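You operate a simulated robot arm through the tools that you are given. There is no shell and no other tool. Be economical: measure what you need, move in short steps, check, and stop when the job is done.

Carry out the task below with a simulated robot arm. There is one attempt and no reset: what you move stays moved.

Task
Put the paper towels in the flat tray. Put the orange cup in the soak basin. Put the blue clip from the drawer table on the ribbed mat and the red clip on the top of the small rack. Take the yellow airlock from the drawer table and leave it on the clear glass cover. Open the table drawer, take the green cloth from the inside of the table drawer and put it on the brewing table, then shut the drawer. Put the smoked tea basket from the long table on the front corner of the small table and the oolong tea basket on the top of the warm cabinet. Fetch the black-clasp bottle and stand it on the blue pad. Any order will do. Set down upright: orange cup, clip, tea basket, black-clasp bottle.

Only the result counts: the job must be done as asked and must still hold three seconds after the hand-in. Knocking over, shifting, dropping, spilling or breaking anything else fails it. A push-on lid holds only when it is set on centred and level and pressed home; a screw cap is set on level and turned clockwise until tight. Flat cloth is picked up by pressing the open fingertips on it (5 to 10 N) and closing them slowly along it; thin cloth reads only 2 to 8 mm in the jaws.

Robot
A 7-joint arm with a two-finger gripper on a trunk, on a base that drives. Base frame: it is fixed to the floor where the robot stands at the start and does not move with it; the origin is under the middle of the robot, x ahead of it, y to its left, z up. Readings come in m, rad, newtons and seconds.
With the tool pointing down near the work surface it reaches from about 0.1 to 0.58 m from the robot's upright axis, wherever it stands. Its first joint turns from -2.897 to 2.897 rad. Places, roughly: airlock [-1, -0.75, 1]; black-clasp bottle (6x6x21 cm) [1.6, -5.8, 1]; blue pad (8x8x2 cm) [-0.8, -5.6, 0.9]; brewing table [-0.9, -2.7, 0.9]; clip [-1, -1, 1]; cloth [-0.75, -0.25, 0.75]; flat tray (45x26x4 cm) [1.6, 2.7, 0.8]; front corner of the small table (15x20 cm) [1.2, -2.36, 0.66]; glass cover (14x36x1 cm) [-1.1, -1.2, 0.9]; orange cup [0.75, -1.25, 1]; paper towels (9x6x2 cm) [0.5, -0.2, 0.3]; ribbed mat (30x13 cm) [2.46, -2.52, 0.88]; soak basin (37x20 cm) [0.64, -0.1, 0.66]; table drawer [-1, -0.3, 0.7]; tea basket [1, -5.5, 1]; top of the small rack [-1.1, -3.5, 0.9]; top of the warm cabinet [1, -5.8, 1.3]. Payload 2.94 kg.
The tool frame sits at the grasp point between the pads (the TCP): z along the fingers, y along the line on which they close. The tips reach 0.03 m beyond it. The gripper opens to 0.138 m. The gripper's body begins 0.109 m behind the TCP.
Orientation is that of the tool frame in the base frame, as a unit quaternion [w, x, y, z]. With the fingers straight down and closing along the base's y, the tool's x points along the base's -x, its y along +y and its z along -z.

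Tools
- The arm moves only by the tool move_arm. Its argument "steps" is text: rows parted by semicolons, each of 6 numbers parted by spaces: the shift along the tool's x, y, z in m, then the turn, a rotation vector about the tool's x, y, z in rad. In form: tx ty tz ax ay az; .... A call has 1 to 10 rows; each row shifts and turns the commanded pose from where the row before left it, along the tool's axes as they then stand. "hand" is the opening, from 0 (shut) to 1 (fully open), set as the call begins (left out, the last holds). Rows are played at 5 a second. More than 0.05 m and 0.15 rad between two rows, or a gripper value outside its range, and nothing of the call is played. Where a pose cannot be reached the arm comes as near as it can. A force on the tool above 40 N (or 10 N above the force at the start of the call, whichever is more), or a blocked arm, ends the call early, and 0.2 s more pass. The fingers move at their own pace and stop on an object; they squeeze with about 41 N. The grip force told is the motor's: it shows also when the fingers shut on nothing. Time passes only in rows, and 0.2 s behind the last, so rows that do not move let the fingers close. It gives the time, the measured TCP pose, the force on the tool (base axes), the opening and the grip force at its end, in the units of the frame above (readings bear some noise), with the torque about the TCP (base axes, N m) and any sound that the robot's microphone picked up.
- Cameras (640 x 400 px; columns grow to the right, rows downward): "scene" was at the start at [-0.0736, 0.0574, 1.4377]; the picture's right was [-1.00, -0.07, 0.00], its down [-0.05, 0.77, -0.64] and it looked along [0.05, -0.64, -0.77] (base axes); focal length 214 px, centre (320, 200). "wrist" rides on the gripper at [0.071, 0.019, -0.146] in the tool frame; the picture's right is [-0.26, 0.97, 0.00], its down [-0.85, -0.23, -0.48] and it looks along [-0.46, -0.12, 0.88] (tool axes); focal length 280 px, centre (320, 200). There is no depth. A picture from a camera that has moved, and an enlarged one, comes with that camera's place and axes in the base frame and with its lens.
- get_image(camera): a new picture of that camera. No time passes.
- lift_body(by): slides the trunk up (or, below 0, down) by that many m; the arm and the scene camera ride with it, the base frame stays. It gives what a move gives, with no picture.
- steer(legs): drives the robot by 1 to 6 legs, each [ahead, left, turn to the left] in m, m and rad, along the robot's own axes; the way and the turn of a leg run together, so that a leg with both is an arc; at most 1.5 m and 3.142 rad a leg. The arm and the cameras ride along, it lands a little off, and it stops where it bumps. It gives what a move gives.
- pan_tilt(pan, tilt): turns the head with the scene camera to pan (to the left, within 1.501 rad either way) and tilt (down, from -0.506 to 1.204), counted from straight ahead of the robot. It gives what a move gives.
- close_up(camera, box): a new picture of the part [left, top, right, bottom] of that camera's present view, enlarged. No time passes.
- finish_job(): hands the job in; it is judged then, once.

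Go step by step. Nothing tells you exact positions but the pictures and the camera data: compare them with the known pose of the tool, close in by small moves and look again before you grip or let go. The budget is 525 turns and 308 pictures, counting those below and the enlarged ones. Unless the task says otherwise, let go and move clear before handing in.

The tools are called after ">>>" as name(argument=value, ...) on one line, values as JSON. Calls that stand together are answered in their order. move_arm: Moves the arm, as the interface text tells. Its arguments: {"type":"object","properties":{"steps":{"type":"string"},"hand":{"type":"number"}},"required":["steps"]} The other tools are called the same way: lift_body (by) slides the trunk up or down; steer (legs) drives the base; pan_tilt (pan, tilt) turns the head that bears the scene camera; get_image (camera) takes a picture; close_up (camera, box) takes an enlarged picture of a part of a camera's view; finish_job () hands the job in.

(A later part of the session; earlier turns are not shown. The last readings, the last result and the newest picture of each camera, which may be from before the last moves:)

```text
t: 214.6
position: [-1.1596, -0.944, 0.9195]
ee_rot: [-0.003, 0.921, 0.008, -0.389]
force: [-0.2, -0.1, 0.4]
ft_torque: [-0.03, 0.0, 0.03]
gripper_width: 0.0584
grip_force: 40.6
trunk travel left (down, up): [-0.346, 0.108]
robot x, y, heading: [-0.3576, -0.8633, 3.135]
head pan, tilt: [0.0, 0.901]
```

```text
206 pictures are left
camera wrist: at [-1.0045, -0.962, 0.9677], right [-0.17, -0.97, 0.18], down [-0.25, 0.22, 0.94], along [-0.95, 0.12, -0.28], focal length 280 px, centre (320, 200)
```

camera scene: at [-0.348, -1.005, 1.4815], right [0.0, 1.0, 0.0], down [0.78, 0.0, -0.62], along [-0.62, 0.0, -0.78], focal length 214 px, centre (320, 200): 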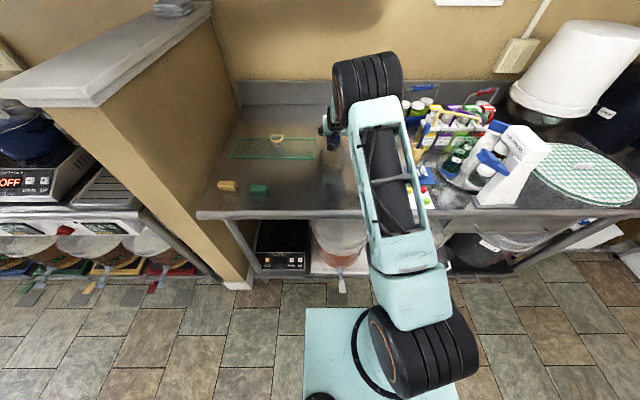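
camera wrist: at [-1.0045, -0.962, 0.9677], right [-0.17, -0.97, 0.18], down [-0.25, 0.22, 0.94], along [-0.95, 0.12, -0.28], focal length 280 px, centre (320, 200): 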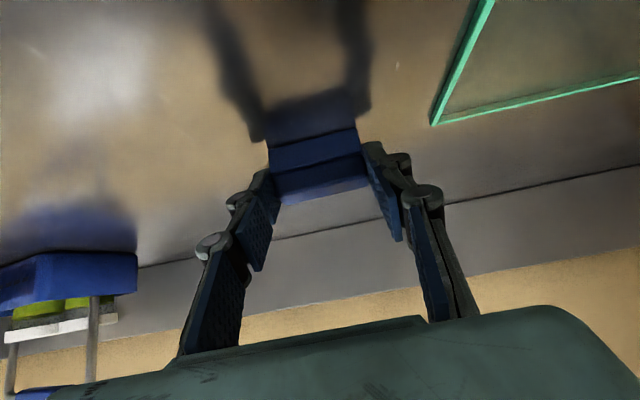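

Clip gripped (58 mm). Lifting, backing off, and turning toward the far area to look for the ribbed mat.

>>> move_arm(steps="-0.01 0 -0.0097 0 0 0;-0.0245 0 -0.0236 0 0 0;-0.0245 0 -0.0236 0 0 0;-0.0245 0 -0.0236 0 0 0;-0.0245 0 -0.0236 0 0 0")

>>> steer(legs=[[-0.33, 0, 0], [0, 0, 1.57]])

>>> pan_tilt(pan=0.5, tilt=0.4)

>>> get_image(camera="scene")

```text
t: 215.8
position: [-1.1609, -0.949, 1.0703]
ee_rot: [-0.004, 0.921, 0.007, -0.389]
force: [0.0, -0.1, 0.8]
ft_torque: [-0.01, -0.01, 0.0]
gripper_width: 0.0585
grip_force: 41.2
trunk travel left (down, up): [-0.346, 0.108]
robot x, y, heading: [-0.3534, -0.8677, 3.141]
head pan, tilt: [0.0, 0.901]
```

```text
t: 221.9
position: [0.0704, -1.6765, 1.0712]
ee_rot: [0.275, 0.64, 0.663, -0.275]
force: [0.2, -0.4, 0.5]
ft_torque: [-0.03, -0.02, 0.01]
gripper_width: 0.0587
grip_force: 41.6
trunk travel left (down, up): [-0.346, 0.108]
robot x, y, heading: [-0.0239, -0.8705, -1.557]
head pan, tilt: [0.0, 0.901]
```

```text
t: 222.8
position: [0.0698, -1.6778, 1.0701]
ee_rot: [0.275, 0.64, 0.662, -0.276]
force: [0.3, -0.2, 0.1]
ft_torque: [0.02, -0.03, 0.01]
gripper_width: 0.0586
grip_force: 40.4
trunk travel left (down, up): [-0.346, 0.108]
robot x, y, heading: [-0.0305, -0.8703, -1.555]
head pan, tilt: [0.499, 0.4]
```

```text
205 pictures are left
camera scene: at [0.1557, -0.8694, 1.5244], right [-0.87, -0.49, 0.0], down [-0.19, 0.34, -0.92], along [0.45, -0.8, -0.39], focal length 214 px, centre (320, 200)
```

scene: 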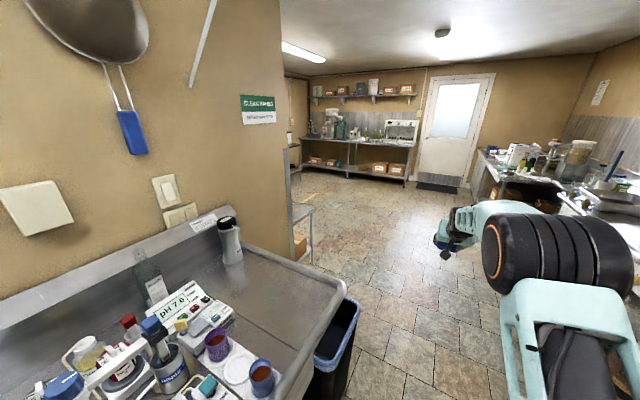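

Open floor ahead. Driving 1.5 m and looking left for the small table and mat.

>>> steer(legs=[[1.5, 0.1, 0]])

>>> pan_tilt(pan=1.3, tilt=0.45)

>>> get_image(camera="scene")

>>> pan_tilt(pan=-1.3, tilt=0.6)

>>> get_image(camera="scene")

```text
refused: leg 1 is longer than a leg can be; nothing moved
```

```text
t: 223.9
position: [0.0707, -1.6776, 1.069]
ee_rot: [0.275, 0.64, 0.663, -0.275]
force: [-0.5, 0.6, 0.1]
ft_torque: [0.02, -0.03, 0.01]
gripper_width: 0.0586
grip_force: 40.8
trunk travel left (down, up): [-0.346, 0.108]
robot x, y, heading: [-0.0251, -0.8667, -1.556]
head pan, tilt: [1.3, 0.45]
```

```text
204 pictures are left
camera scene: at [0.1991, -0.8121, 1.5198], right [-0.25, -0.97, 0.0], down [-0.42, 0.11, -0.9], along [0.87, -0.23, -0.44], focal length 214 px, centre (320, 200)
```

scene: 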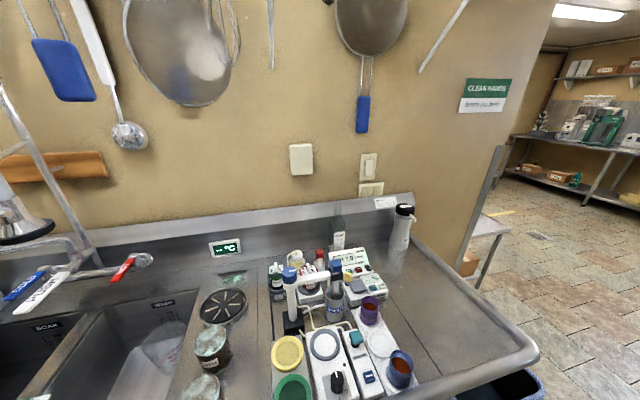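

```text
t: 226.3
position: [0.0699, -1.677, 1.07]
ee_rot: [0.275, 0.64, 0.663, -0.275]
force: [0.1, -0.3, -0.6]
ft_torque: [-0.03, 0.04, -0.01]
gripper_width: 0.0586
grip_force: 40.6
trunk travel left (down, up): [-0.346, 0.108]
robot x, y, heading: [-0.0269, -0.8695, -1.556]
head pan, tilt: [-1.3, 0.6]
```

```text
203 pictures are left
camera scene: at [0.0254, -0.8136, 1.5062], right [-0.28, 0.96, 0.0], down [0.54, 0.16, -0.83], along [-0.79, -0.23, -0.56], focal length 214 px, centre (320, 200)
```

scene: 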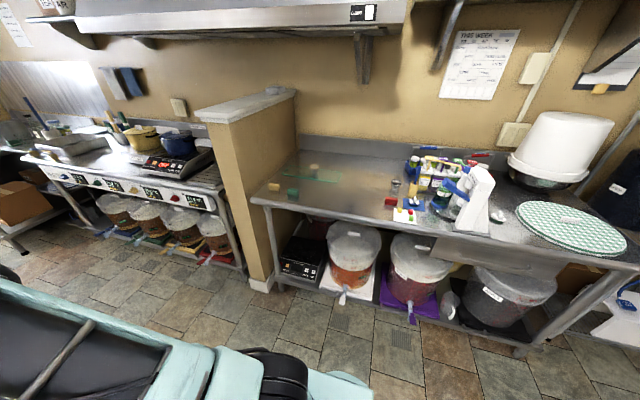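

The leg was too long; the useful side view shows the brewing table and drawer front. Driving 1.45 m ahead.

>>> steer(legs=[[1.45, 0, 0], [0.3, 0.2, 0]])

>>> pan_tilt(pan=1.3, tilt=0.45)

>>> get_image(camera="scene")

>>> pan_tilt(pan=-1.3, tilt=0.6)

>>> get_image(camera="scene")

```text
t: 235.5
position: [0.3169, -3.4296, 1.0702]
ee_rot: [0.276, 0.635, 0.668, -0.273]
force: [-0.3, -0.1, -0.1]
ft_torque: [-0.04, -0.02, -0.01]
gripper_width: 0.0587
grip_force: 40.4
trunk travel left (down, up): [-0.346, 0.108]
robot x, y, heading: [0.2064, -2.6239, -1.539]
head pan, tilt: [-1.3, 0.6]
```

```text
t: 237.8
position: [0.3151, -3.43, 1.0701]
ee_rot: [0.277, 0.635, 0.667, -0.274]
force: [0.3, -0.6, -0.2]
ft_torque: [-0.04, 0.0, 0.02]
gripper_width: 0.0586
grip_force: 40.9
trunk travel left (down, up): [-0.346, 0.108]
robot x, y, heading: [0.2081, -2.6272, -1.537]
head pan, tilt: [1.3, 0.45]
```

```text
202 pictures are left
camera scene: at [0.4301, -2.5635, 1.5198], right [-0.24, -0.97, 0.0], down [-0.42, 0.1, -0.9], along [0.87, -0.21, -0.44], focal length 214 px, centre (320, 200)
```

scene: 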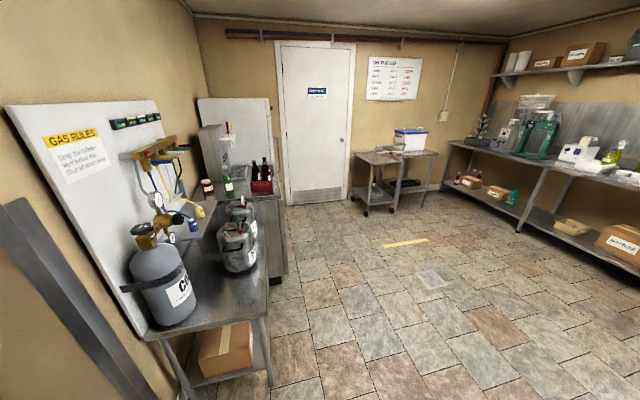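

```text
t: 240.1
position: [0.3149, -3.4303, 1.07]
ee_rot: [0.277, 0.635, 0.667, -0.274]
force: [-0.7, -0.2, -0.3]
ft_torque: [0.0, 0.02, -0.01]
gripper_width: 0.0585
grip_force: 41.1
trunk travel left (down, up): [-0.346, 0.108]
robot x, y, heading: [0.2046, -2.6245, -1.543]
head pan, tilt: [-1.3, 0.6]
```

```text
201 pictures are left
camera scene: at [0.2564, -2.5679, 1.5062], right [-0.3, 0.95, 0.0], down [0.54, 0.17, -0.83], along [-0.79, -0.25, -0.56], focal length 214 px, centre (320, 200)
```

scene: 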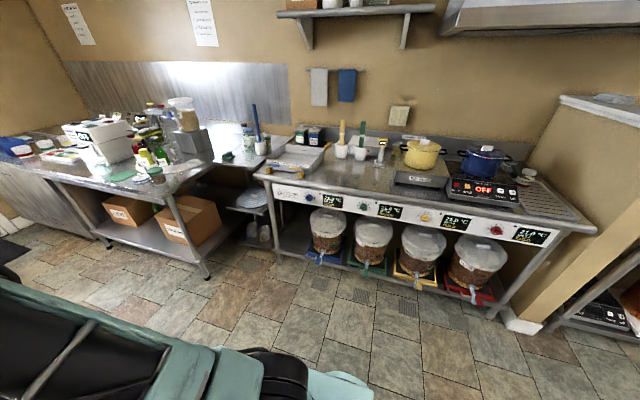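

On the left: the small gas table (CO2 cylinder) at x≈1.2 and behind it a second table at x≈2.4 which should bear the ribbed mat. I'll go down to y≈-3.15, turn to +x and drive along for a view.

>>> steer(legs=[[0.55, 0, 0], [0, 0, 1.54], [1.2, 0, 0]])

>>> pan_tilt(pan=0.9, tilt=0.5)

>>> get_image(camera="scene")

```text
t: 252.8
position: [2.2245, -3.0395, 1.0701]
ee_rot: [0.389, -0.022, 0.921, 0.002]
force: [0.7, -0.6, -0.3]
ft_torque: [0.0, 0.02, 0.01]
gripper_width: 0.0587
grip_force: 40.7
trunk travel left (down, up): [-0.346, 0.108]
robot x, y, heading: [1.415, -3.143, 0.031]
head pan, tilt: [-1.3, 0.6]
```

```text
t: 254.8
position: [2.2259, -3.0397, 1.0712]
ee_rot: [0.389, -0.022, 0.921, 0.002]
force: [0.1, 0.3, 0.1]
ft_torque: [-0.03, -0.03, -0.04]
gripper_width: 0.0587
grip_force: 40.6
trunk travel left (down, up): [-0.346, 0.108]
robot x, y, heading: [1.416, -3.1427, 0.023]
head pan, tilt: [0.901, 0.499]
```

```text
200 pictures are left
camera scene: at [1.391, -2.9399, 1.5153], right [0.8, -0.6, 0.0], down [-0.29, -0.38, -0.88], along [0.53, 0.7, -0.48], focal length 214 px, centre (320, 200)
```

scene: 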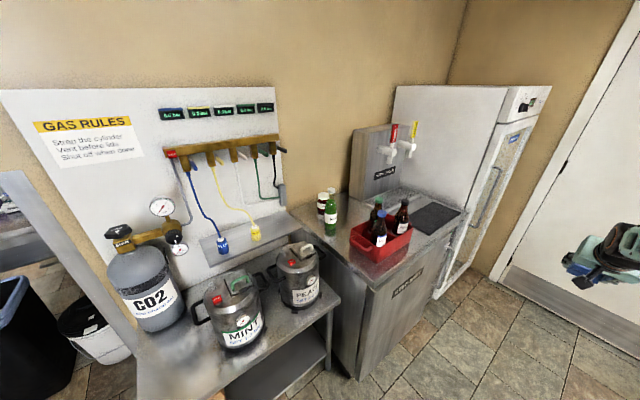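

The ribbed mat is the dark rectangle at about (2.5, -2.53) on the cabinet top, right of the red crate. I'll come at it facing +y: back away to y≈-3.85, turn, then shift to x≈2.46.

>>> move_arm(steps="0 -0.033 0 0 0 0;0 -0.033 0 0 0 0;0 -0.033 0 0 0 0")

>>> steer(legs=[[0, -0.7, 0], [0.5, 0, 0], [0, 0, 1.55], [0, -0.5, 0]])

>>> pan_tilt(pan=0.0, tilt=0.6)

>>> get_image(camera="scene")

```text
t: 255.6
position: [2.2299, -3.1373, 1.0703]
ee_rot: [0.389, -0.022, 0.921, 0.002]
force: [-0.6, 0.9, 0.1]
ft_torque: [-0.02, 0.0, 0.01]
gripper_width: 0.0591
grip_force: 41.2
trunk travel left (down, up): [-0.346, 0.108]
robot x, y, heading: [1.4186, -3.1433, 0.024]
head pan, tilt: [0.901, 0.499]
```

```text
t: 272.9
position: [2.4343, -3.0111, 1.0701]
ee_rot: [-0.276, 0.662, -0.641, -0.275]
force: [-0.1, 0.3, 0.1]
ft_torque: [0.02, -0.02, 0.0]
gripper_width: 0.0586
grip_force: 41.3
trunk travel left (down, up): [-0.346, 0.108]
robot x, y, heading: [2.4278, -3.8223, 1.578]
head pan, tilt: [0.901, 0.499]
```

```text
t: 274.1
position: [2.4338, -3.0104, 1.0718]
ee_rot: [-0.276, 0.661, -0.642, -0.274]
force: [0.3, -0.7, -0.1]
ft_torque: [0.03, -0.02, -0.02]
gripper_width: 0.0587
grip_force: 41.3
trunk travel left (down, up): [-0.346, 0.108]
robot x, y, heading: [2.4284, -3.82, 1.587]
head pan, tilt: [0.0, 0.6]
```

```text
199 pictures are left
camera scene: at [2.2927, -3.8148, 1.5063], right [1.0, 0.01, 0.0], down [0.01, -0.56, -0.83], along [-0.01, 0.83, -0.56], focal length 214 px, centre (320, 200)
```

scene: 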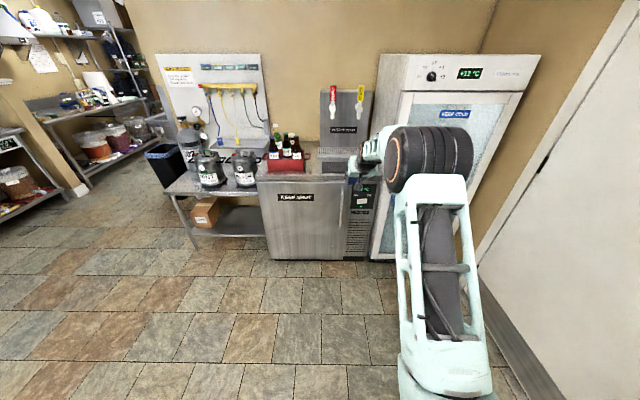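

The mat lies on the keg cabinet's top under the tap tower. Driving 0.4 m ahead, then viewing with the wrist camera.

>>> steer(legs=[[0.4, -0.02, -0.01]])

>>> get_image(camera="wrist")

>>> get_image(camera="scene")

```text
t: 276.6
position: [2.4559, -2.6046, 1.0711]
ee_rot: [-0.276, 0.66, -0.643, -0.272]
force: [0.0, -0.6, 0.0]
ft_torque: [0.01, 0.01, 0.02]
gripper_width: 0.0588
grip_force: 41.3
trunk travel left (down, up): [-0.346, 0.108]
robot x, y, heading: [2.4396, -3.4163, 1.576]
head pan, tilt: [0.0, 0.6]
```

```text
198 pictures are left
camera wrist: at [2.4394, -2.759, 1.1195], right [-0.97, 0.16, 0.18], down [0.21, 0.26, 0.94], along [0.11, 0.95, -0.28], focal length 280 px, centre (320, 200)
```

wrist: 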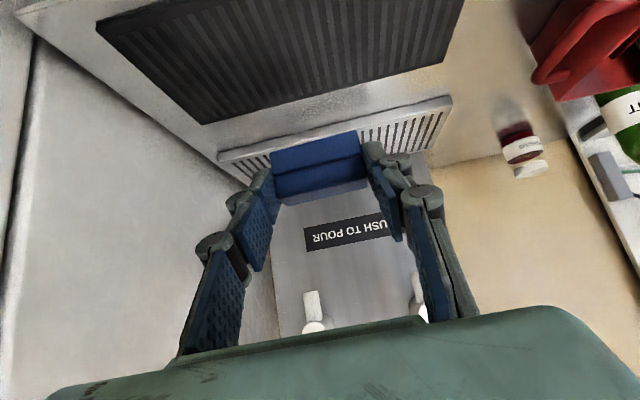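

```text
197 pictures are left
camera scene: at [2.3101, -3.4075, 1.5062], right [1.0, 0.0, 0.0], down [0.0, -0.57, -0.82], along [0.0, 0.82, -0.57], focal length 214 px, centre (320, 200)
```

scene: 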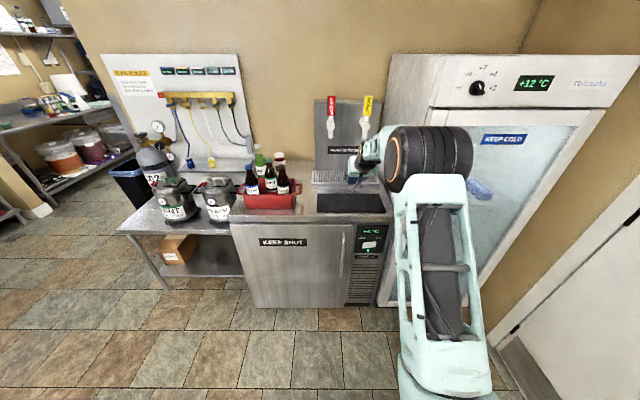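

The mat spans x 2.29–2.61, y -2.60..-2.445. Driving 7 cm more and lowering the clip to its middle.

>>> steer(legs=[[0.07, 0, 0]])

>>> move_arm(steps="0.024 0 0.0232 0 0 0;0.024 0 0.0232 0 0 0;0.024 0 0.0232 0 0 0")

>>> get_image(camera="wrist")

```text
t: 277.6
position: [2.4541, -2.5346, 1.0699]
ee_rot: [-0.276, 0.66, -0.643, -0.273]
force: [0.4, -0.2, 0.0]
ft_torque: [0.04, 0.01, -0.03]
gripper_width: 0.0587
grip_force: 41.0
trunk travel left (down, up): [-0.346, 0.108]
robot x, y, heading: [2.4464, -3.3414, 1.574]
head pan, tilt: [0.0, 0.6]
```

```text
t: 278.4
position: [2.4582, -2.5339, 0.969]
ee_rot: [-0.277, 0.659, -0.644, -0.273]
force: [0.1, 1.0, 0.1]
ft_torque: [0.06, 0.0, -0.03]
gripper_width: 0.0584
grip_force: 41.0
trunk travel left (down, up): [-0.346, 0.108]
robot x, y, heading: [2.4454, -3.3447, 1.57]
head pan, tilt: [0.0, 0.6]
```

```text
196 pictures are left
camera wrist: at [2.4417, -2.6894, 1.0182], right [-0.97, 0.16, 0.17], down [0.21, 0.26, 0.94], along [0.11, 0.95, -0.28], focal length 280 px, centre (320, 200)
```

wrist: 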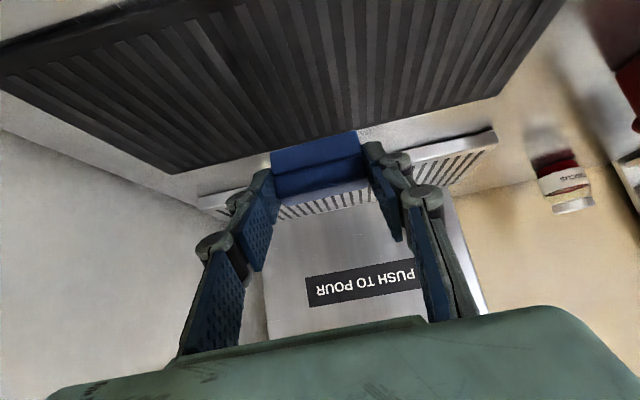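

Well over the mat. Lowering gently to contact.

>>> move_arm(steps="0.0108 0 0.0104 0 0 0;0.0108 0 0.0104 0 0 0;0.0036 0 0.0035 0 0 0")

>>> move_arm(steps="0.0022 0 0.0021 0 0 0;0.0022 0 0.0021 0 0 0")

>>> get_image(camera="wrist")

```text
t: 279.2
position: [2.457, -2.5345, 0.9341]
ee_rot: [-0.276, 0.66, -0.643, -0.273]
force: [-0.2, 0.1, 0.1]
ft_torque: [0.01, -0.01, 0.02]
gripper_width: 0.0587
grip_force: 41.2
trunk travel left (down, up): [-0.346, 0.108]
robot x, y, heading: [2.4442, -3.3467, 1.574]
head pan, tilt: [0.0, 0.6]
```

```text
t: 279.8
position: [2.4567, -2.5354, 0.9289]
ee_rot: [-0.277, 0.659, -0.644, -0.273]
force: [0.7, -0.6, 0.3]
ft_torque: [0.02, -0.01, 0.02]
gripper_width: 0.0584
grip_force: 41.3
trunk travel left (down, up): [-0.346, 0.108]
robot x, y, heading: [2.4452, -3.3421, 1.576]
head pan, tilt: [0.0, 0.6]
```

```text
195 pictures are left
camera wrist: at [2.4413, -2.6895, 0.9779], right [-0.97, 0.16, 0.18], down [0.21, 0.26, 0.94], along [0.11, 0.95, -0.28], focal length 280 px, centre (320, 200)
```

wrist: 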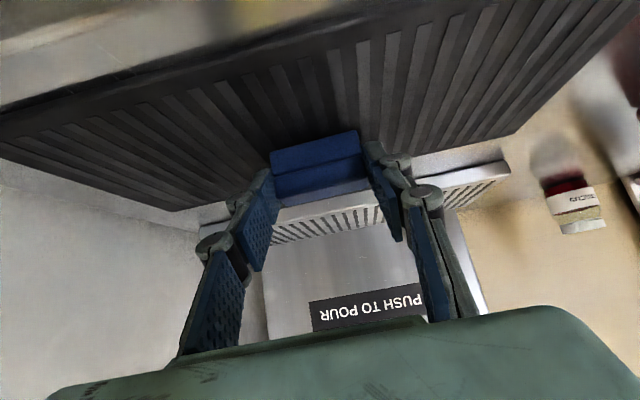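

>>> move_arm(steps="0.0018 0 0.0017 0 0 0;0.0018 0 0.0017 0 0 0")

>>> move_arm(steps="0.0015 0 0.0014 0 0 0;0.0015 0 0.0014 0 0 0")

>>> move_arm(steps="0.0015 0 0.0014 0 0 0;0.0015 0 0.0014 0 0 0")

```text
t: 280.4
position: [2.457, -2.5354, 0.9241]
ee_rot: [-0.278, 0.659, -0.644, -0.274]
force: [0.8, -0.4, 2.3]
ft_torque: [0.04, 0.08, 0.03]
gripper_width: 0.0588
grip_force: 41.7
trunk travel left (down, up): [-0.346, 0.108]
robot x, y, heading: [2.4447, -3.3452, 1.577]
head pan, tilt: [0.0, 0.6]
```

```text
t: 281.0
position: [2.4568, -2.5356, 0.9255]
ee_rot: [-0.279, 0.658, -0.642, -0.276]
force: [1.1, -2.1, 14.1]
ft_torque: [0.18, 0.41, 0.05]
gripper_width: 0.0585
grip_force: 41.2
trunk travel left (down, up): [-0.346, 0.108]
robot x, y, heading: [2.4453, -3.3443, 1.575]
head pan, tilt: [0.0, 0.6]
```

```text
t: 281.6
position: [2.4565, -2.5355, 0.9241]
ee_rot: [-0.28, 0.658, -0.642, -0.277]
force: [0.6, -1.6, 28.7]
ft_torque: [0.38, 0.26, 0.0]
gripper_width: 0.0587
grip_force: 41.5
trunk travel left (down, up): [-0.346, 0.108]
robot x, y, heading: [2.4428, -3.3452, 1.574]
head pan, tilt: [0.0, 0.6]
```

Firm contact. Easing up 2 mm, releasing and withdrawing along the tool.

>>> move_arm(steps="-0.0025 0 -0.0024 0 0 0;0 0 0 0 0 0")

>>> move_arm(steps="0 0 0 0 0 0;0 0 0 0 0 0;0 0 -0.03 0 0 0;0 0 -0.04 0 0 0;0 0 -0.04 0 0 0;-0.03 0 -0.03 0 0 0", hand=0.62)

>>> get_image(camera="wrist")

```text
t: 282.2
position: [2.4574, -2.5349, 0.9237]
ee_rot: [-0.279, 0.658, -0.642, -0.277]
force: [1.0, 4.4, 20.7]
ft_torque: [0.49, 0.18, 0.01]
gripper_width: 0.0589
grip_force: 40.7
trunk travel left (down, up): [-0.346, 0.108]
robot x, y, heading: [2.4421, -3.3489, 1.577]
head pan, tilt: [0.0, 0.6]
```

```text
t: 283.6
position: [2.4573, -2.6139, 1.0388]
ee_rot: [-0.276, 0.66, -0.643, -0.274]
force: [0.8, 0.6, -0.4]
ft_torque: [0.05, 0.01, 0.01]
gripper_width: 0.0858
grip_force: 0.1
trunk travel left (down, up): [-0.346, 0.108]
robot x, y, heading: [2.4429, -3.3415, 1.577]
head pan, tilt: [0.0, 0.6]
```

```text
194 pictures are left
camera wrist: at [2.4407, -2.7697, 1.0873], right [-0.97, 0.16, 0.18], down [0.21, 0.26, 0.94], along [0.11, 0.95, -0.28], focal length 280 px, centre (320, 200)
```

wrist: 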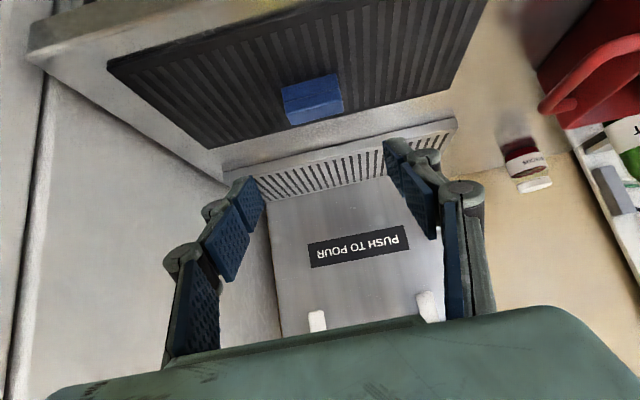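

The blue clip stands on the ribbed mat. Next I'll head to the long table at y≈-5.5: back away, shift to x≈1.4 and turn to face -y.

>>> steer(legs=[[-0.65, 0, 0], [0, 1.1, 0], [0, 0, -3.14]])

>>> pan_tilt(pan=0.0, tilt=0.45)

>>> get_image(camera="scene")

```text
t: 304.2
position: [1.2944, -4.7315, 1.0382]
ee_rot: [0.263, 0.665, 0.638, -0.285]
force: [-0.1, -0.4, 0.2]
ft_torque: [-0.01, -0.01, -0.02]
gripper_width: 0.0855
grip_force: 0.0
trunk travel left (down, up): [-0.346, 0.108]
robot x, y, heading: [1.3565, -4.0025, -1.632]
head pan, tilt: [0.0, 0.6]
```

```text
t: 304.9
position: [1.2974, -4.7307, 1.0392]
ee_rot: [0.263, 0.665, 0.638, -0.285]
force: [0.1, 0.0, 0.3]
ft_torque: [0.06, -0.01, 0.03]
gripper_width: 0.0857
grip_force: 0.0
trunk travel left (down, up): [-0.346, 0.108]
robot x, y, heading: [1.361, -4.0019, -1.633]
head pan, tilt: [0.0, 0.45]
```

```text
193 pictures are left
camera scene: at [1.492, -4.0242, 1.5198], right [-1.0, 0.06, 0.0], down [0.03, 0.43, -0.9], along [-0.06, -0.9, -0.44], focal length 214 px, centre (320, 200)
```

scene: 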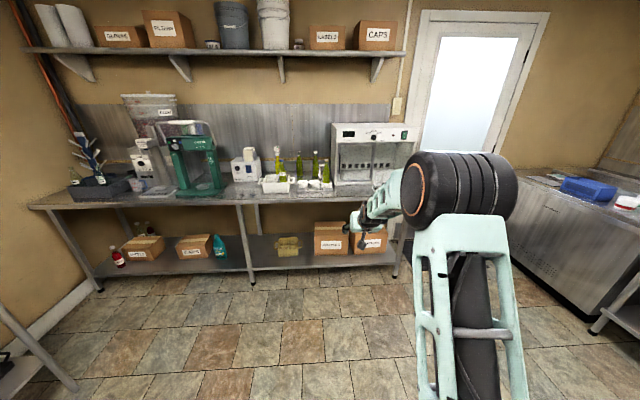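

The long table holds the warm cabinet (white, right), a tray with green bottles, a capper, etc. I'll take an enlarged look.

>>> close_up(camera="scene", box=[220, 110, 420, 210])

>>> close_up(camera="scene", box=[30, 80, 230, 210])

```text
3.20 times, centred on (320, 160) of scene
camera zoom: at [1.492, -4.0242, 1.5198], right [-1.0, 0.06, 0.0], down [0.03, 0.43, -0.9], along [-0.06, -0.9, -0.44], focal length 686 px, centre (320, 328)
```

zoom: 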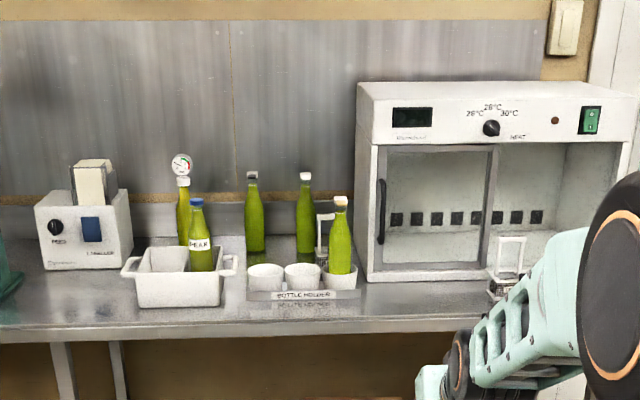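

```text
3.08 times, centred on (130, 145) of scene
camera zoom: at [1.492, -4.0242, 1.5198], right [-1.0, 0.06, 0.0], down [0.03, 0.43, -0.9], along [-0.06, -0.9, -0.44], focal length 660 px, centre (905, 369)
```

zoom: 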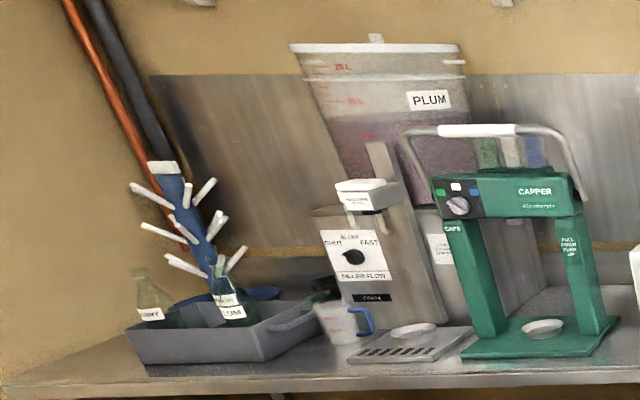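

Bottles are around x≈1.6, y≈-5.7, and basket-like wire holders with handles at both sides of the warm cabinet's left edge. Driving closer, with slight right turn correction.

>>> steer(legs=[[0.45, 0.05, 0.06]])

>>> get_image(camera="scene")

>>> get_image(camera="wrist")

```text
t: 307.6
position: [1.3787, -5.1829, 1.0381]
ee_rot: [0.272, 0.644, 0.659, -0.277]
force: [-0.4, -0.1, -0.1]
ft_torque: [0.03, 0.0, 0.0]
gripper_width: 0.0852
grip_force: 0.0
trunk travel left (down, up): [-0.346, 0.108]
robot x, y, heading: [1.3908, -4.4527, -1.571]
head pan, tilt: [0.0, 0.45]
```

```text
190 pictures are left
camera scene: at [1.5293, -4.4648, 1.5198], right [-1.0, 0.0, 0.0], down [0.0, 0.44, -0.9], along [0.0, -0.9, -0.44], focal length 214 px, centre (320, 200)
```

scene: 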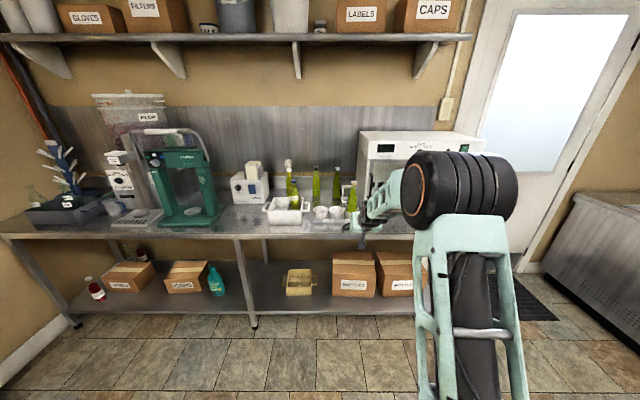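

```text
189 pictures are left
camera wrist: at [1.3974, -5.0288, 1.0871], right [0.97, -0.16, 0.18], down [-0.21, -0.26, 0.94], along [-0.11, -0.95, -0.28], focal length 280 px, centre (320, 200)
```

wrist: 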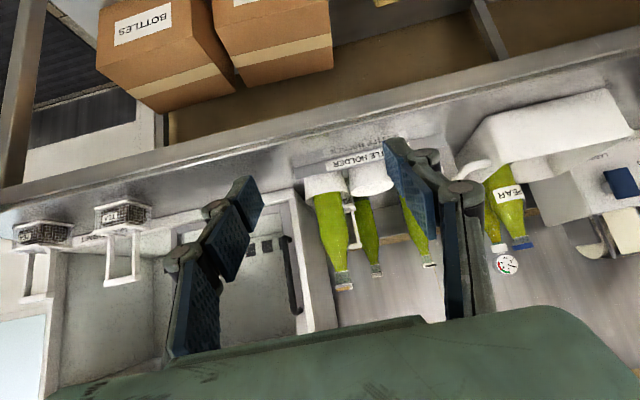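

The tea baskets (dark mesh boxes with white handles) stand in front of the warm cabinet. Enlarging to read their labels.

>>> close_up(camera="wrist", box=[0, 180, 180, 320])

>>> close_up(camera="wrist", box=[290, 130, 470, 300])

```text
2.86 times, centred on (90, 250) of wrist
camera zoom: at [1.3974, -5.0288, 1.0871], right [0.97, -0.16, 0.18], down [-0.21, -0.26, 0.94], along [-0.11, -0.95, -0.28], focal length 801 px, centre (977, 57)
```

zoom: 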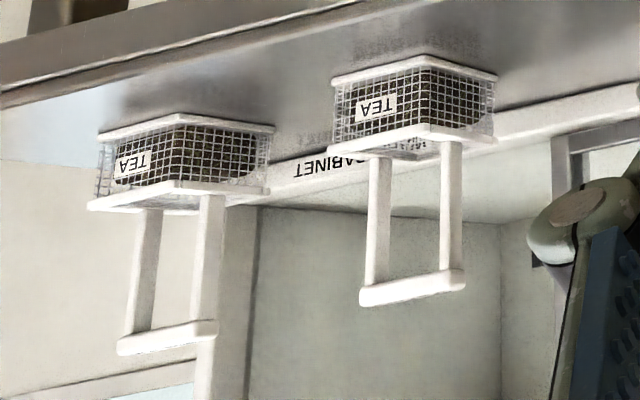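

```text
2.35 times, centred on (380, 215) of wrist
camera zoom: at [1.3974, -5.0288, 1.0871], right [0.97, -0.16, 0.18], down [-0.21, -0.26, 0.94], along [-0.11, -0.95, -0.28], focal length 660 px, centre (179, 165)
```

zoom: 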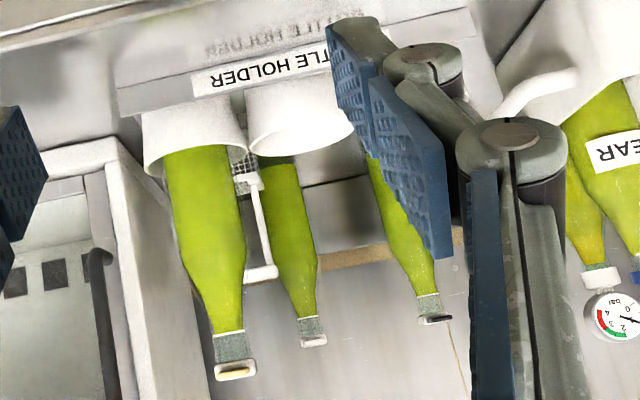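

Three clasp bottles: front one tan clasp, then a white-clasp and a black-clasp one behind (right). There are three tea baskets; I need their labels, so I'll strafe to face the two in front of the cabinet.

>>> steer(legs=[[0, -0.45, 0]])

>>> get_image(camera="wrist")

>>> get_image(camera="scene")

```text
t: 312.1
position: [0.9312, -5.1844, 1.0372]
ee_rot: [0.273, 0.643, 0.66, -0.276]
force: [-0.5, 0.3, -0.7]
ft_torque: [0.03, 0.06, -0.03]
gripper_width: 0.0854
grip_force: 0.1
trunk travel left (down, up): [-0.346, 0.108]
robot x, y, heading: [0.9446, -4.451, -1.567]
head pan, tilt: [0.0, 0.45]
```

```text
186 pictures are left
camera wrist: at [0.9491, -5.0307, 1.0872], right [0.97, -0.16, 0.18], down [-0.21, -0.26, 0.94], along [-0.11, -0.95, -0.28], focal length 280 px, centre (320, 200)
```

wrist: 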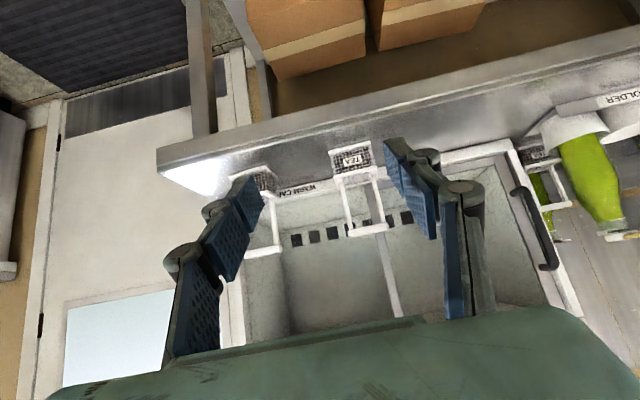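

```text
185 pictures are left
camera scene: at [1.0803, -4.4664, 1.5198], right [-1.0, 0.0, 0.0], down [0.0, 0.44, -0.9], along [0.0, -0.9, -0.44], focal length 214 px, centre (320, 200)
```

scene: 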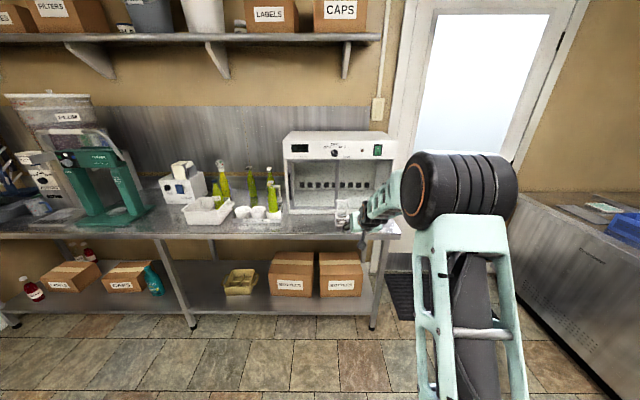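

>>> close_up(camera="wrist", box=[240, 130, 400, 230])

>>> close_up(camera="wrist", box=[500, 110, 640, 200])

>>> close_up(camera="scene", box=[270, 120, 420, 240])

```text
4.00 times, centred on (320, 180) of wrist
camera zoom: at [0.9491, -5.0307, 1.0872], right [0.97, -0.16, 0.18], down [-0.21, -0.26, 0.94], along [-0.11, -0.95, -0.28], focal length 1122 px, centre (320, 280)
```

zoom: 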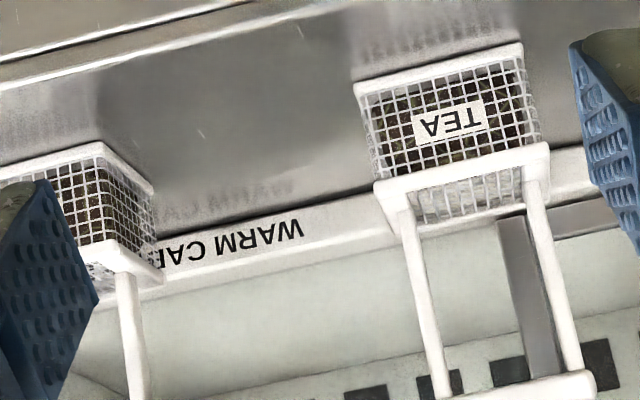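

```text
4.44 times, centred on (570, 155) of wrist
camera zoom: at [0.9491, -5.0307, 1.0872], right [0.97, -0.16, 0.18], down [-0.21, -0.26, 0.94], along [-0.11, -0.95, -0.28], focal length 1246 px, centre (-791, 400)
```

zoom: 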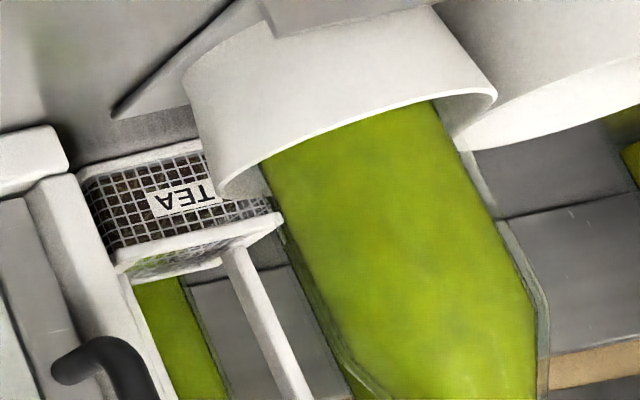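

```text
3.33 times, centred on (345, 180) of scene
camera zoom: at [1.0803, -4.4664, 1.5198], right [-1.0, 0.0, 0.0], down [0.0, 0.44, -0.9], along [0.0, -0.9, -0.44], focal length 715 px, centre (237, 267)
```

zoom: 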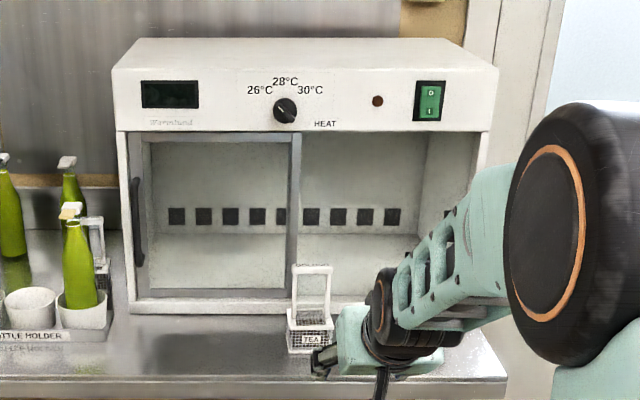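

Fronts say only "TEA"; there seems to be text on a handle's crossbar. Zooming harder.

>>> close_up(camera="scene", box=[325, 175, 365, 205])

>>> close_up(camera="scene", box=[275, 160, 315, 190])

```text
13.33 times, centred on (345, 190) of scene
camera zoom: at [1.0803, -4.4664, 1.5198], right [-1.0, 0.0, 0.0], down [0.0, 0.44, -0.9], along [0.0, -0.9, -0.44], focal length 2860 px, centre (-13, 333)
```

zoom: 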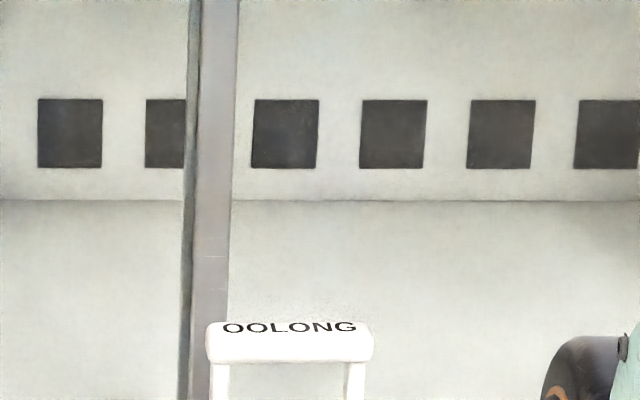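

```text
13.33 times, centred on (295, 175) of scene
camera zoom: at [1.0803, -4.4664, 1.5198], right [-1.0, 0.0, 0.0], down [0.0, 0.44, -0.9], along [0.0, -0.9, -0.44], focal length 2860 px, centre (653, 533)
```

zoom: 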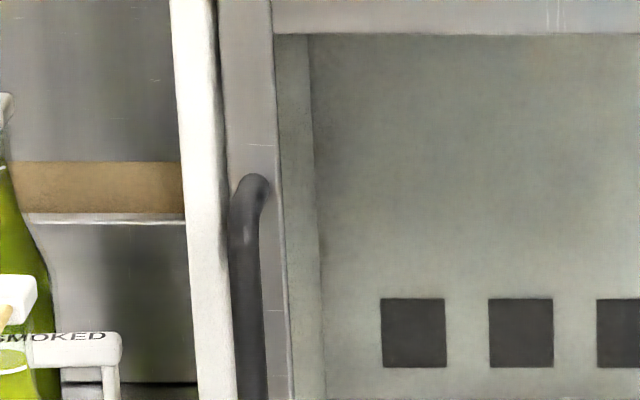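

The OOLONG basket is the one at x≈0.965, y≈-5.50 (handle bar z≈1.01, 6.6 cm wide); SMOKED is behind the tan-clasp bottle. I'll raise the hand, drive in and line up above the oolong handle.

>>> move_arm(steps="-0.025 0 -0.0245 0 0 0;-0.025 0 -0.0245 0 0 0", hand=0.7)

>>> steer(legs=[[0.25, 0.034, 0]])

>>> get_image(camera="wrist")

>>> get_image(camera="scene")

```text
t: 312.7
position: [0.9332, -5.1842, 1.1079]
ee_rot: [0.273, 0.643, 0.66, -0.276]
force: [0.1, 0.8, -0.3]
ft_torque: [0.0, -0.03, 0.0]
gripper_width: 0.0968
grip_force: 0.1
trunk travel left (down, up): [-0.346, 0.108]
robot x, y, heading: [0.9449, -4.4557, -1.568]
head pan, tilt: [0.0, 0.45]
```

```text
t: 314.5
position: [0.9723, -5.4302, 1.1076]
ee_rot: [0.274, 0.641, 0.662, -0.275]
force: [-0.1, -0.2, -0.2]
ft_torque: [-0.01, 0.01, 0.01]
gripper_width: 0.0967
grip_force: 0.1
trunk travel left (down, up): [-0.346, 0.108]
robot x, y, heading: [0.9814, -4.6981, -1.561]
head pan, tilt: [0.0, 0.45]
```

```text
179 pictures are left
camera wrist: at [0.9896, -5.2767, 1.1566], right [0.97, -0.16, 0.17], down [-0.21, -0.26, 0.94], along [-0.1, -0.95, -0.28], focal length 280 px, centre (320, 200)
```

wrist: 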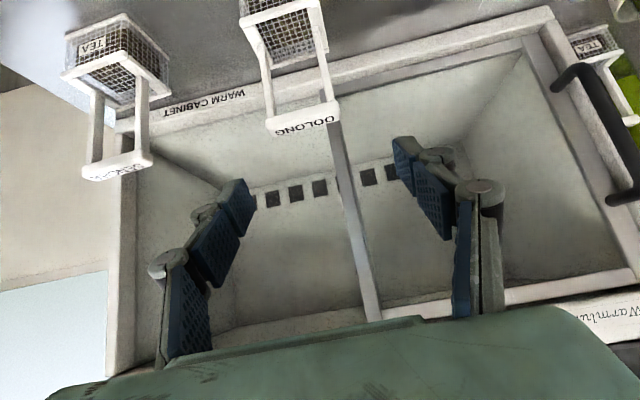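

```text
178 pictures are left
camera scene: at [1.1162, -4.7115, 1.5198], right [-1.0, -0.01, 0.0], down [0.0, 0.44, -0.9], along [0.01, -0.9, -0.44], focal length 214 px, centre (320, 200)
```

scene: 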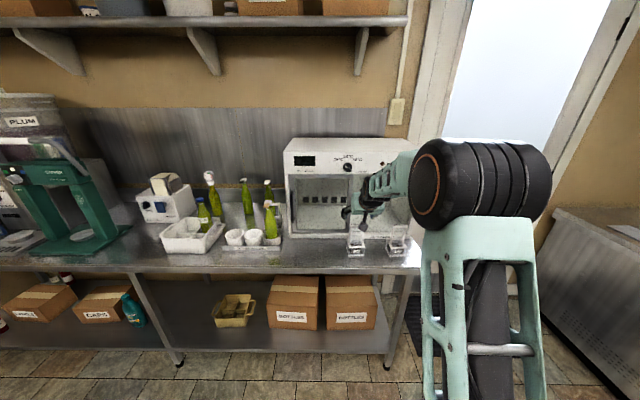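

The OOLONG handle bar is at (0.965, -5.493, 1.01). Approaching to straddle it.

>>> move_arm(steps="0.013 -0.003 0.04 0 0 0;0.013 -0.003 0.04 0 0 0;0.008 0 0.025 0 0 0")

>>> get_image(camera="wrist")

```text
t: 315.3
position: [0.9669, -5.4807, 1.0084]
ee_rot: [0.274, 0.641, 0.662, -0.275]
force: [0.2, -0.5, -0.4]
ft_torque: [0.02, 0.01, -0.02]
gripper_width: 0.0963
grip_force: 0.0
trunk travel left (down, up): [-0.346, 0.108]
robot x, y, heading: [0.981, -4.7035, -1.559]
head pan, tilt: [0.0, 0.45]
```

```text
177 pictures are left
camera wrist: at [0.984, -5.3276, 1.0569], right [0.97, -0.16, 0.18], down [-0.21, -0.26, 0.94], along [-0.1, -0.95, -0.28], focal length 280 px, centre (320, 200)
```

wrist: 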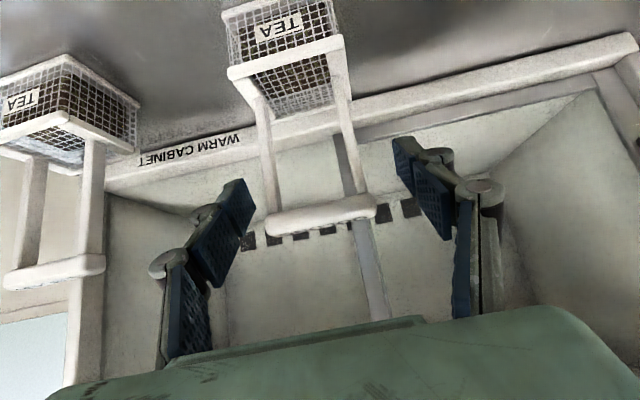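

The bar is just ahead of the TCP. Moving onto its ends and closing.

>>> move_arm(steps="-0.008 0 0.008 0 0 0;0 0 0 0 0 0")

>>> move_arm(steps="0 0 0 0 0 0;0 0 0 0 0 0;0 0 0 0 0 0;0 0 0 0 0 0", hand=0.3)

>>> get_image(camera="wrist")

```text
t: 315.9
position: [0.9677, -5.4918, 1.0091]
ee_rot: [0.273, 0.642, 0.661, -0.276]
force: [-0.7, -0.3, 0.4]
ft_torque: [0.01, 0.0, -0.01]
gripper_width: 0.0966
grip_force: 0.0
trunk travel left (down, up): [-0.346, 0.108]
robot x, y, heading: [0.9783, -4.7022, -1.559]
head pan, tilt: [0.0, 0.45]
```

```text
t: 316.9
position: [0.9679, -5.4925, 1.0094]
ee_rot: [0.274, 0.641, 0.661, -0.276]
force: [-0.3, -1.0, 1.0]
ft_torque: [-0.11, -0.06, -0.03]
gripper_width: 0.0639
grip_force: 41.6
trunk travel left (down, up): [-0.346, 0.108]
robot x, y, heading: [0.9806, -4.7013, -1.561]
head pan, tilt: [0.0, 0.45]
```

```text
176 pictures are left
camera wrist: at [0.9845, -5.3385, 1.0584], right [0.97, -0.16, 0.18], down [-0.21, -0.26, 0.94], along [-0.1, -0.95, -0.28], focal length 280 px, centre (320, 200)
```

wrist: 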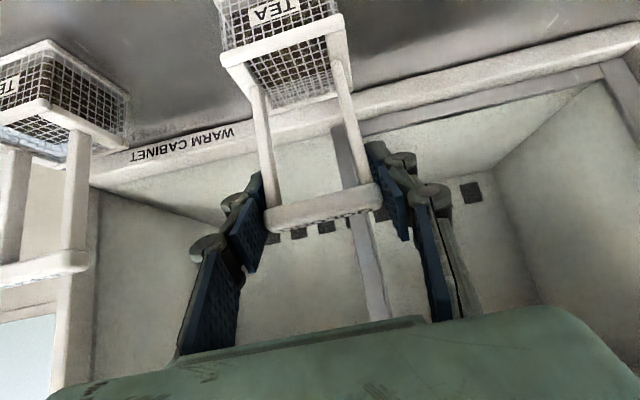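

Gripped (64 mm). Lifting straight up in stages: arm first, then trunk.

>>> move_arm(steps="-0.007 0 -0.007 0 0 0;-0.0245 0 -0.0236 0 0 0;-0.0245 0 -0.0236 0 0 0;-0.0245 0 -0.0236 0 0 0")

>>> steer(legs=[[-0.2, 0, 0]])

>>> lift_body(by=0.1)

>>> move_arm(steps="-0.0245 0 -0.0236 0 0 0;-0.0245 0 -0.0236 0 0 0;-0.0245 0 -0.0236 0 0 0;-0.0245 0 -0.0236 0 0 0;-0.0245 0 -0.0236 0 0 0;-0.0245 0 -0.0236 0 0 0;-0.0245 0 -0.0236 0 0 0")

>>> get_image(camera="wrist")

>>> get_image(camera="scene")

```text
t: 317.9
position: [0.9689, -5.4931, 1.1226]
ee_rot: [0.273, 0.641, 0.662, -0.275]
force: [-0.3, -0.4, -1.9]
ft_torque: [0.01, 0.02, -0.01]
gripper_width: 0.0642
grip_force: 41.7
trunk travel left (down, up): [-0.346, 0.108]
robot x, y, heading: [0.981, -4.6991, -1.557]
head pan, tilt: [0.0, 0.45]
```

```text
t: 319.5
position: [0.9673, -5.2936, 1.1225]
ee_rot: [0.274, 0.641, 0.662, -0.275]
force: [0.2, 0.4, -1.4]
ft_torque: [0.01, 0.01, 0.03]
gripper_width: 0.064
grip_force: 41.2
trunk travel left (down, up): [-0.346, 0.108]
robot x, y, heading: [0.9784, -4.4972, -1.559]
head pan, tilt: [0.0, 0.45]
```

```text
t: 320.8
position: [0.9697, -5.2939, 1.2218]
ee_rot: [0.273, 0.64, 0.663, -0.274]
force: [-0.2, 0.3, -1.3]
ft_torque: [0.02, 0.0, 0.01]
gripper_width: 0.0642
grip_force: 40.9
trunk travel left (down, up): [-0.446, 0.008]
robot x, y, heading: [0.9777, -4.5003, -1.558]
head pan, tilt: [0.0, 0.45]
```

```text
t: 322.4
position: [0.9717, -5.297, 1.4581]
ee_rot: [0.274, 0.64, 0.664, -0.273]
force: [-0.1, -0.2, -1.7]
ft_torque: [-0.05, 0.01, 0.01]
gripper_width: 0.064
grip_force: 40.9
trunk travel left (down, up): [-0.446, 0.008]
robot x, y, heading: [0.9753, -4.502, -1.558]
head pan, tilt: [0.0, 0.45]
```

```text
175 pictures are left
camera wrist: at [0.9873, -5.1426, 1.508], right [0.97, -0.16, 0.17], down [-0.21, -0.26, 0.94], along [-0.1, -0.95, -0.29], focal length 280 px, centre (320, 200)
```

wrist: 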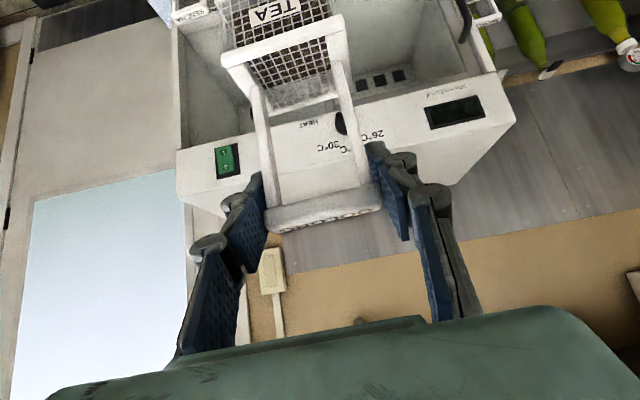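

```text
174 pictures are left
camera scene: at [1.1136, -4.5124, 1.6197], right [-1.0, -0.01, 0.0], down [-0.01, 0.44, -0.9], along [0.01, -0.9, -0.44], focal length 214 px, centre (320, 200)
```

scene: 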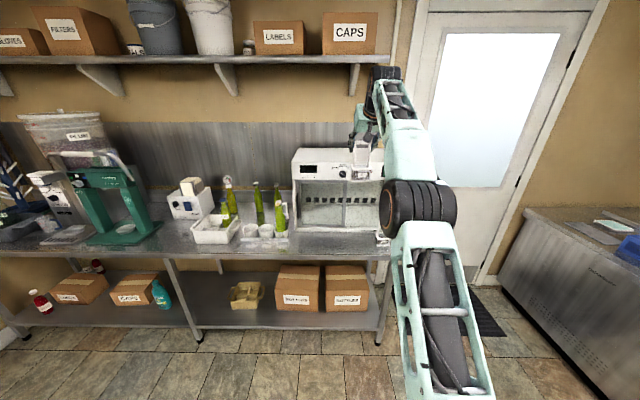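

The basket hangs upright; cabinet top is z≈1.315. Raising 2.5 cm more and driving in 0.39 m over its top.

>>> move_arm(steps="-0.018 0 -0.0174 0 0 0")

>>> steer(legs=[[0.2, 0, 0]])

>>> get_image(camera="scene")

>>> get_image(camera="wrist")

```text
t: 322.8
position: [0.972, -5.2842, 1.4781]
ee_rot: [0.274, 0.64, 0.663, -0.275]
force: [0.8, 0.8, -1.5]
ft_torque: [0.0, 0.01, 0.0]
gripper_width: 0.0642
grip_force: 41.2
out of reach, approached as far as the arm can: row 1
trunk travel left (down, up): [-0.446, 0.008]
robot x, y, heading: [0.978, -4.4979, -1.555]
head pan, tilt: [0.0, 0.45]
```

```text
t: 324.4
position: [0.9774, -5.4822, 1.477]
ee_rot: [0.274, 0.64, 0.663, -0.274]
force: [0.1, -1.1, -1.6]
ft_torque: [-0.01, 0.0, -0.01]
gripper_width: 0.0641
grip_force: 41.2
trunk travel left (down, up): [-0.446, 0.008]
robot x, y, heading: [0.9832, -4.6966, -1.553]
head pan, tilt: [0.0, 0.45]
```

```text
173 pictures are left
camera scene: at [1.1166, -4.71, 1.6198], right [-1.0, -0.02, 0.0], down [-0.01, 0.44, -0.9], along [0.01, -0.9, -0.44], focal length 214 px, centre (320, 200)
```

scene: 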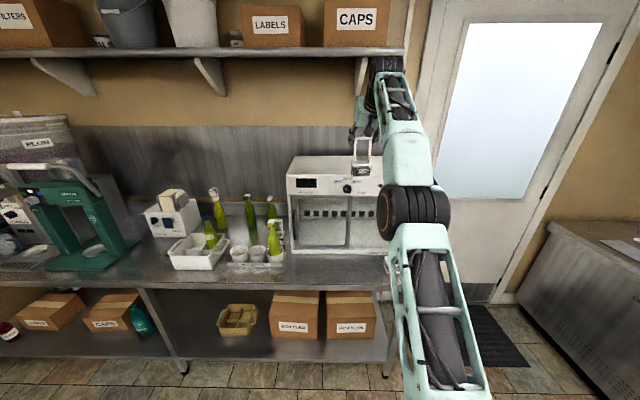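

```text
172 pictures are left
camera wrist: at [0.9923, -5.3293, 1.5266], right [0.97, -0.15, 0.17], down [-0.21, -0.26, 0.94], along [-0.1, -0.95, -0.28], focal length 280 px, centre (320, 200)
```

wrist: 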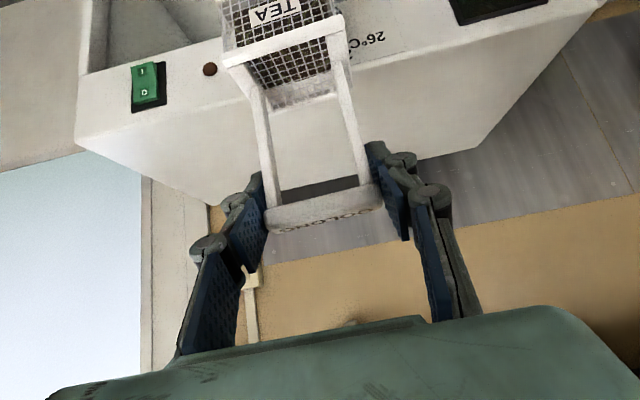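

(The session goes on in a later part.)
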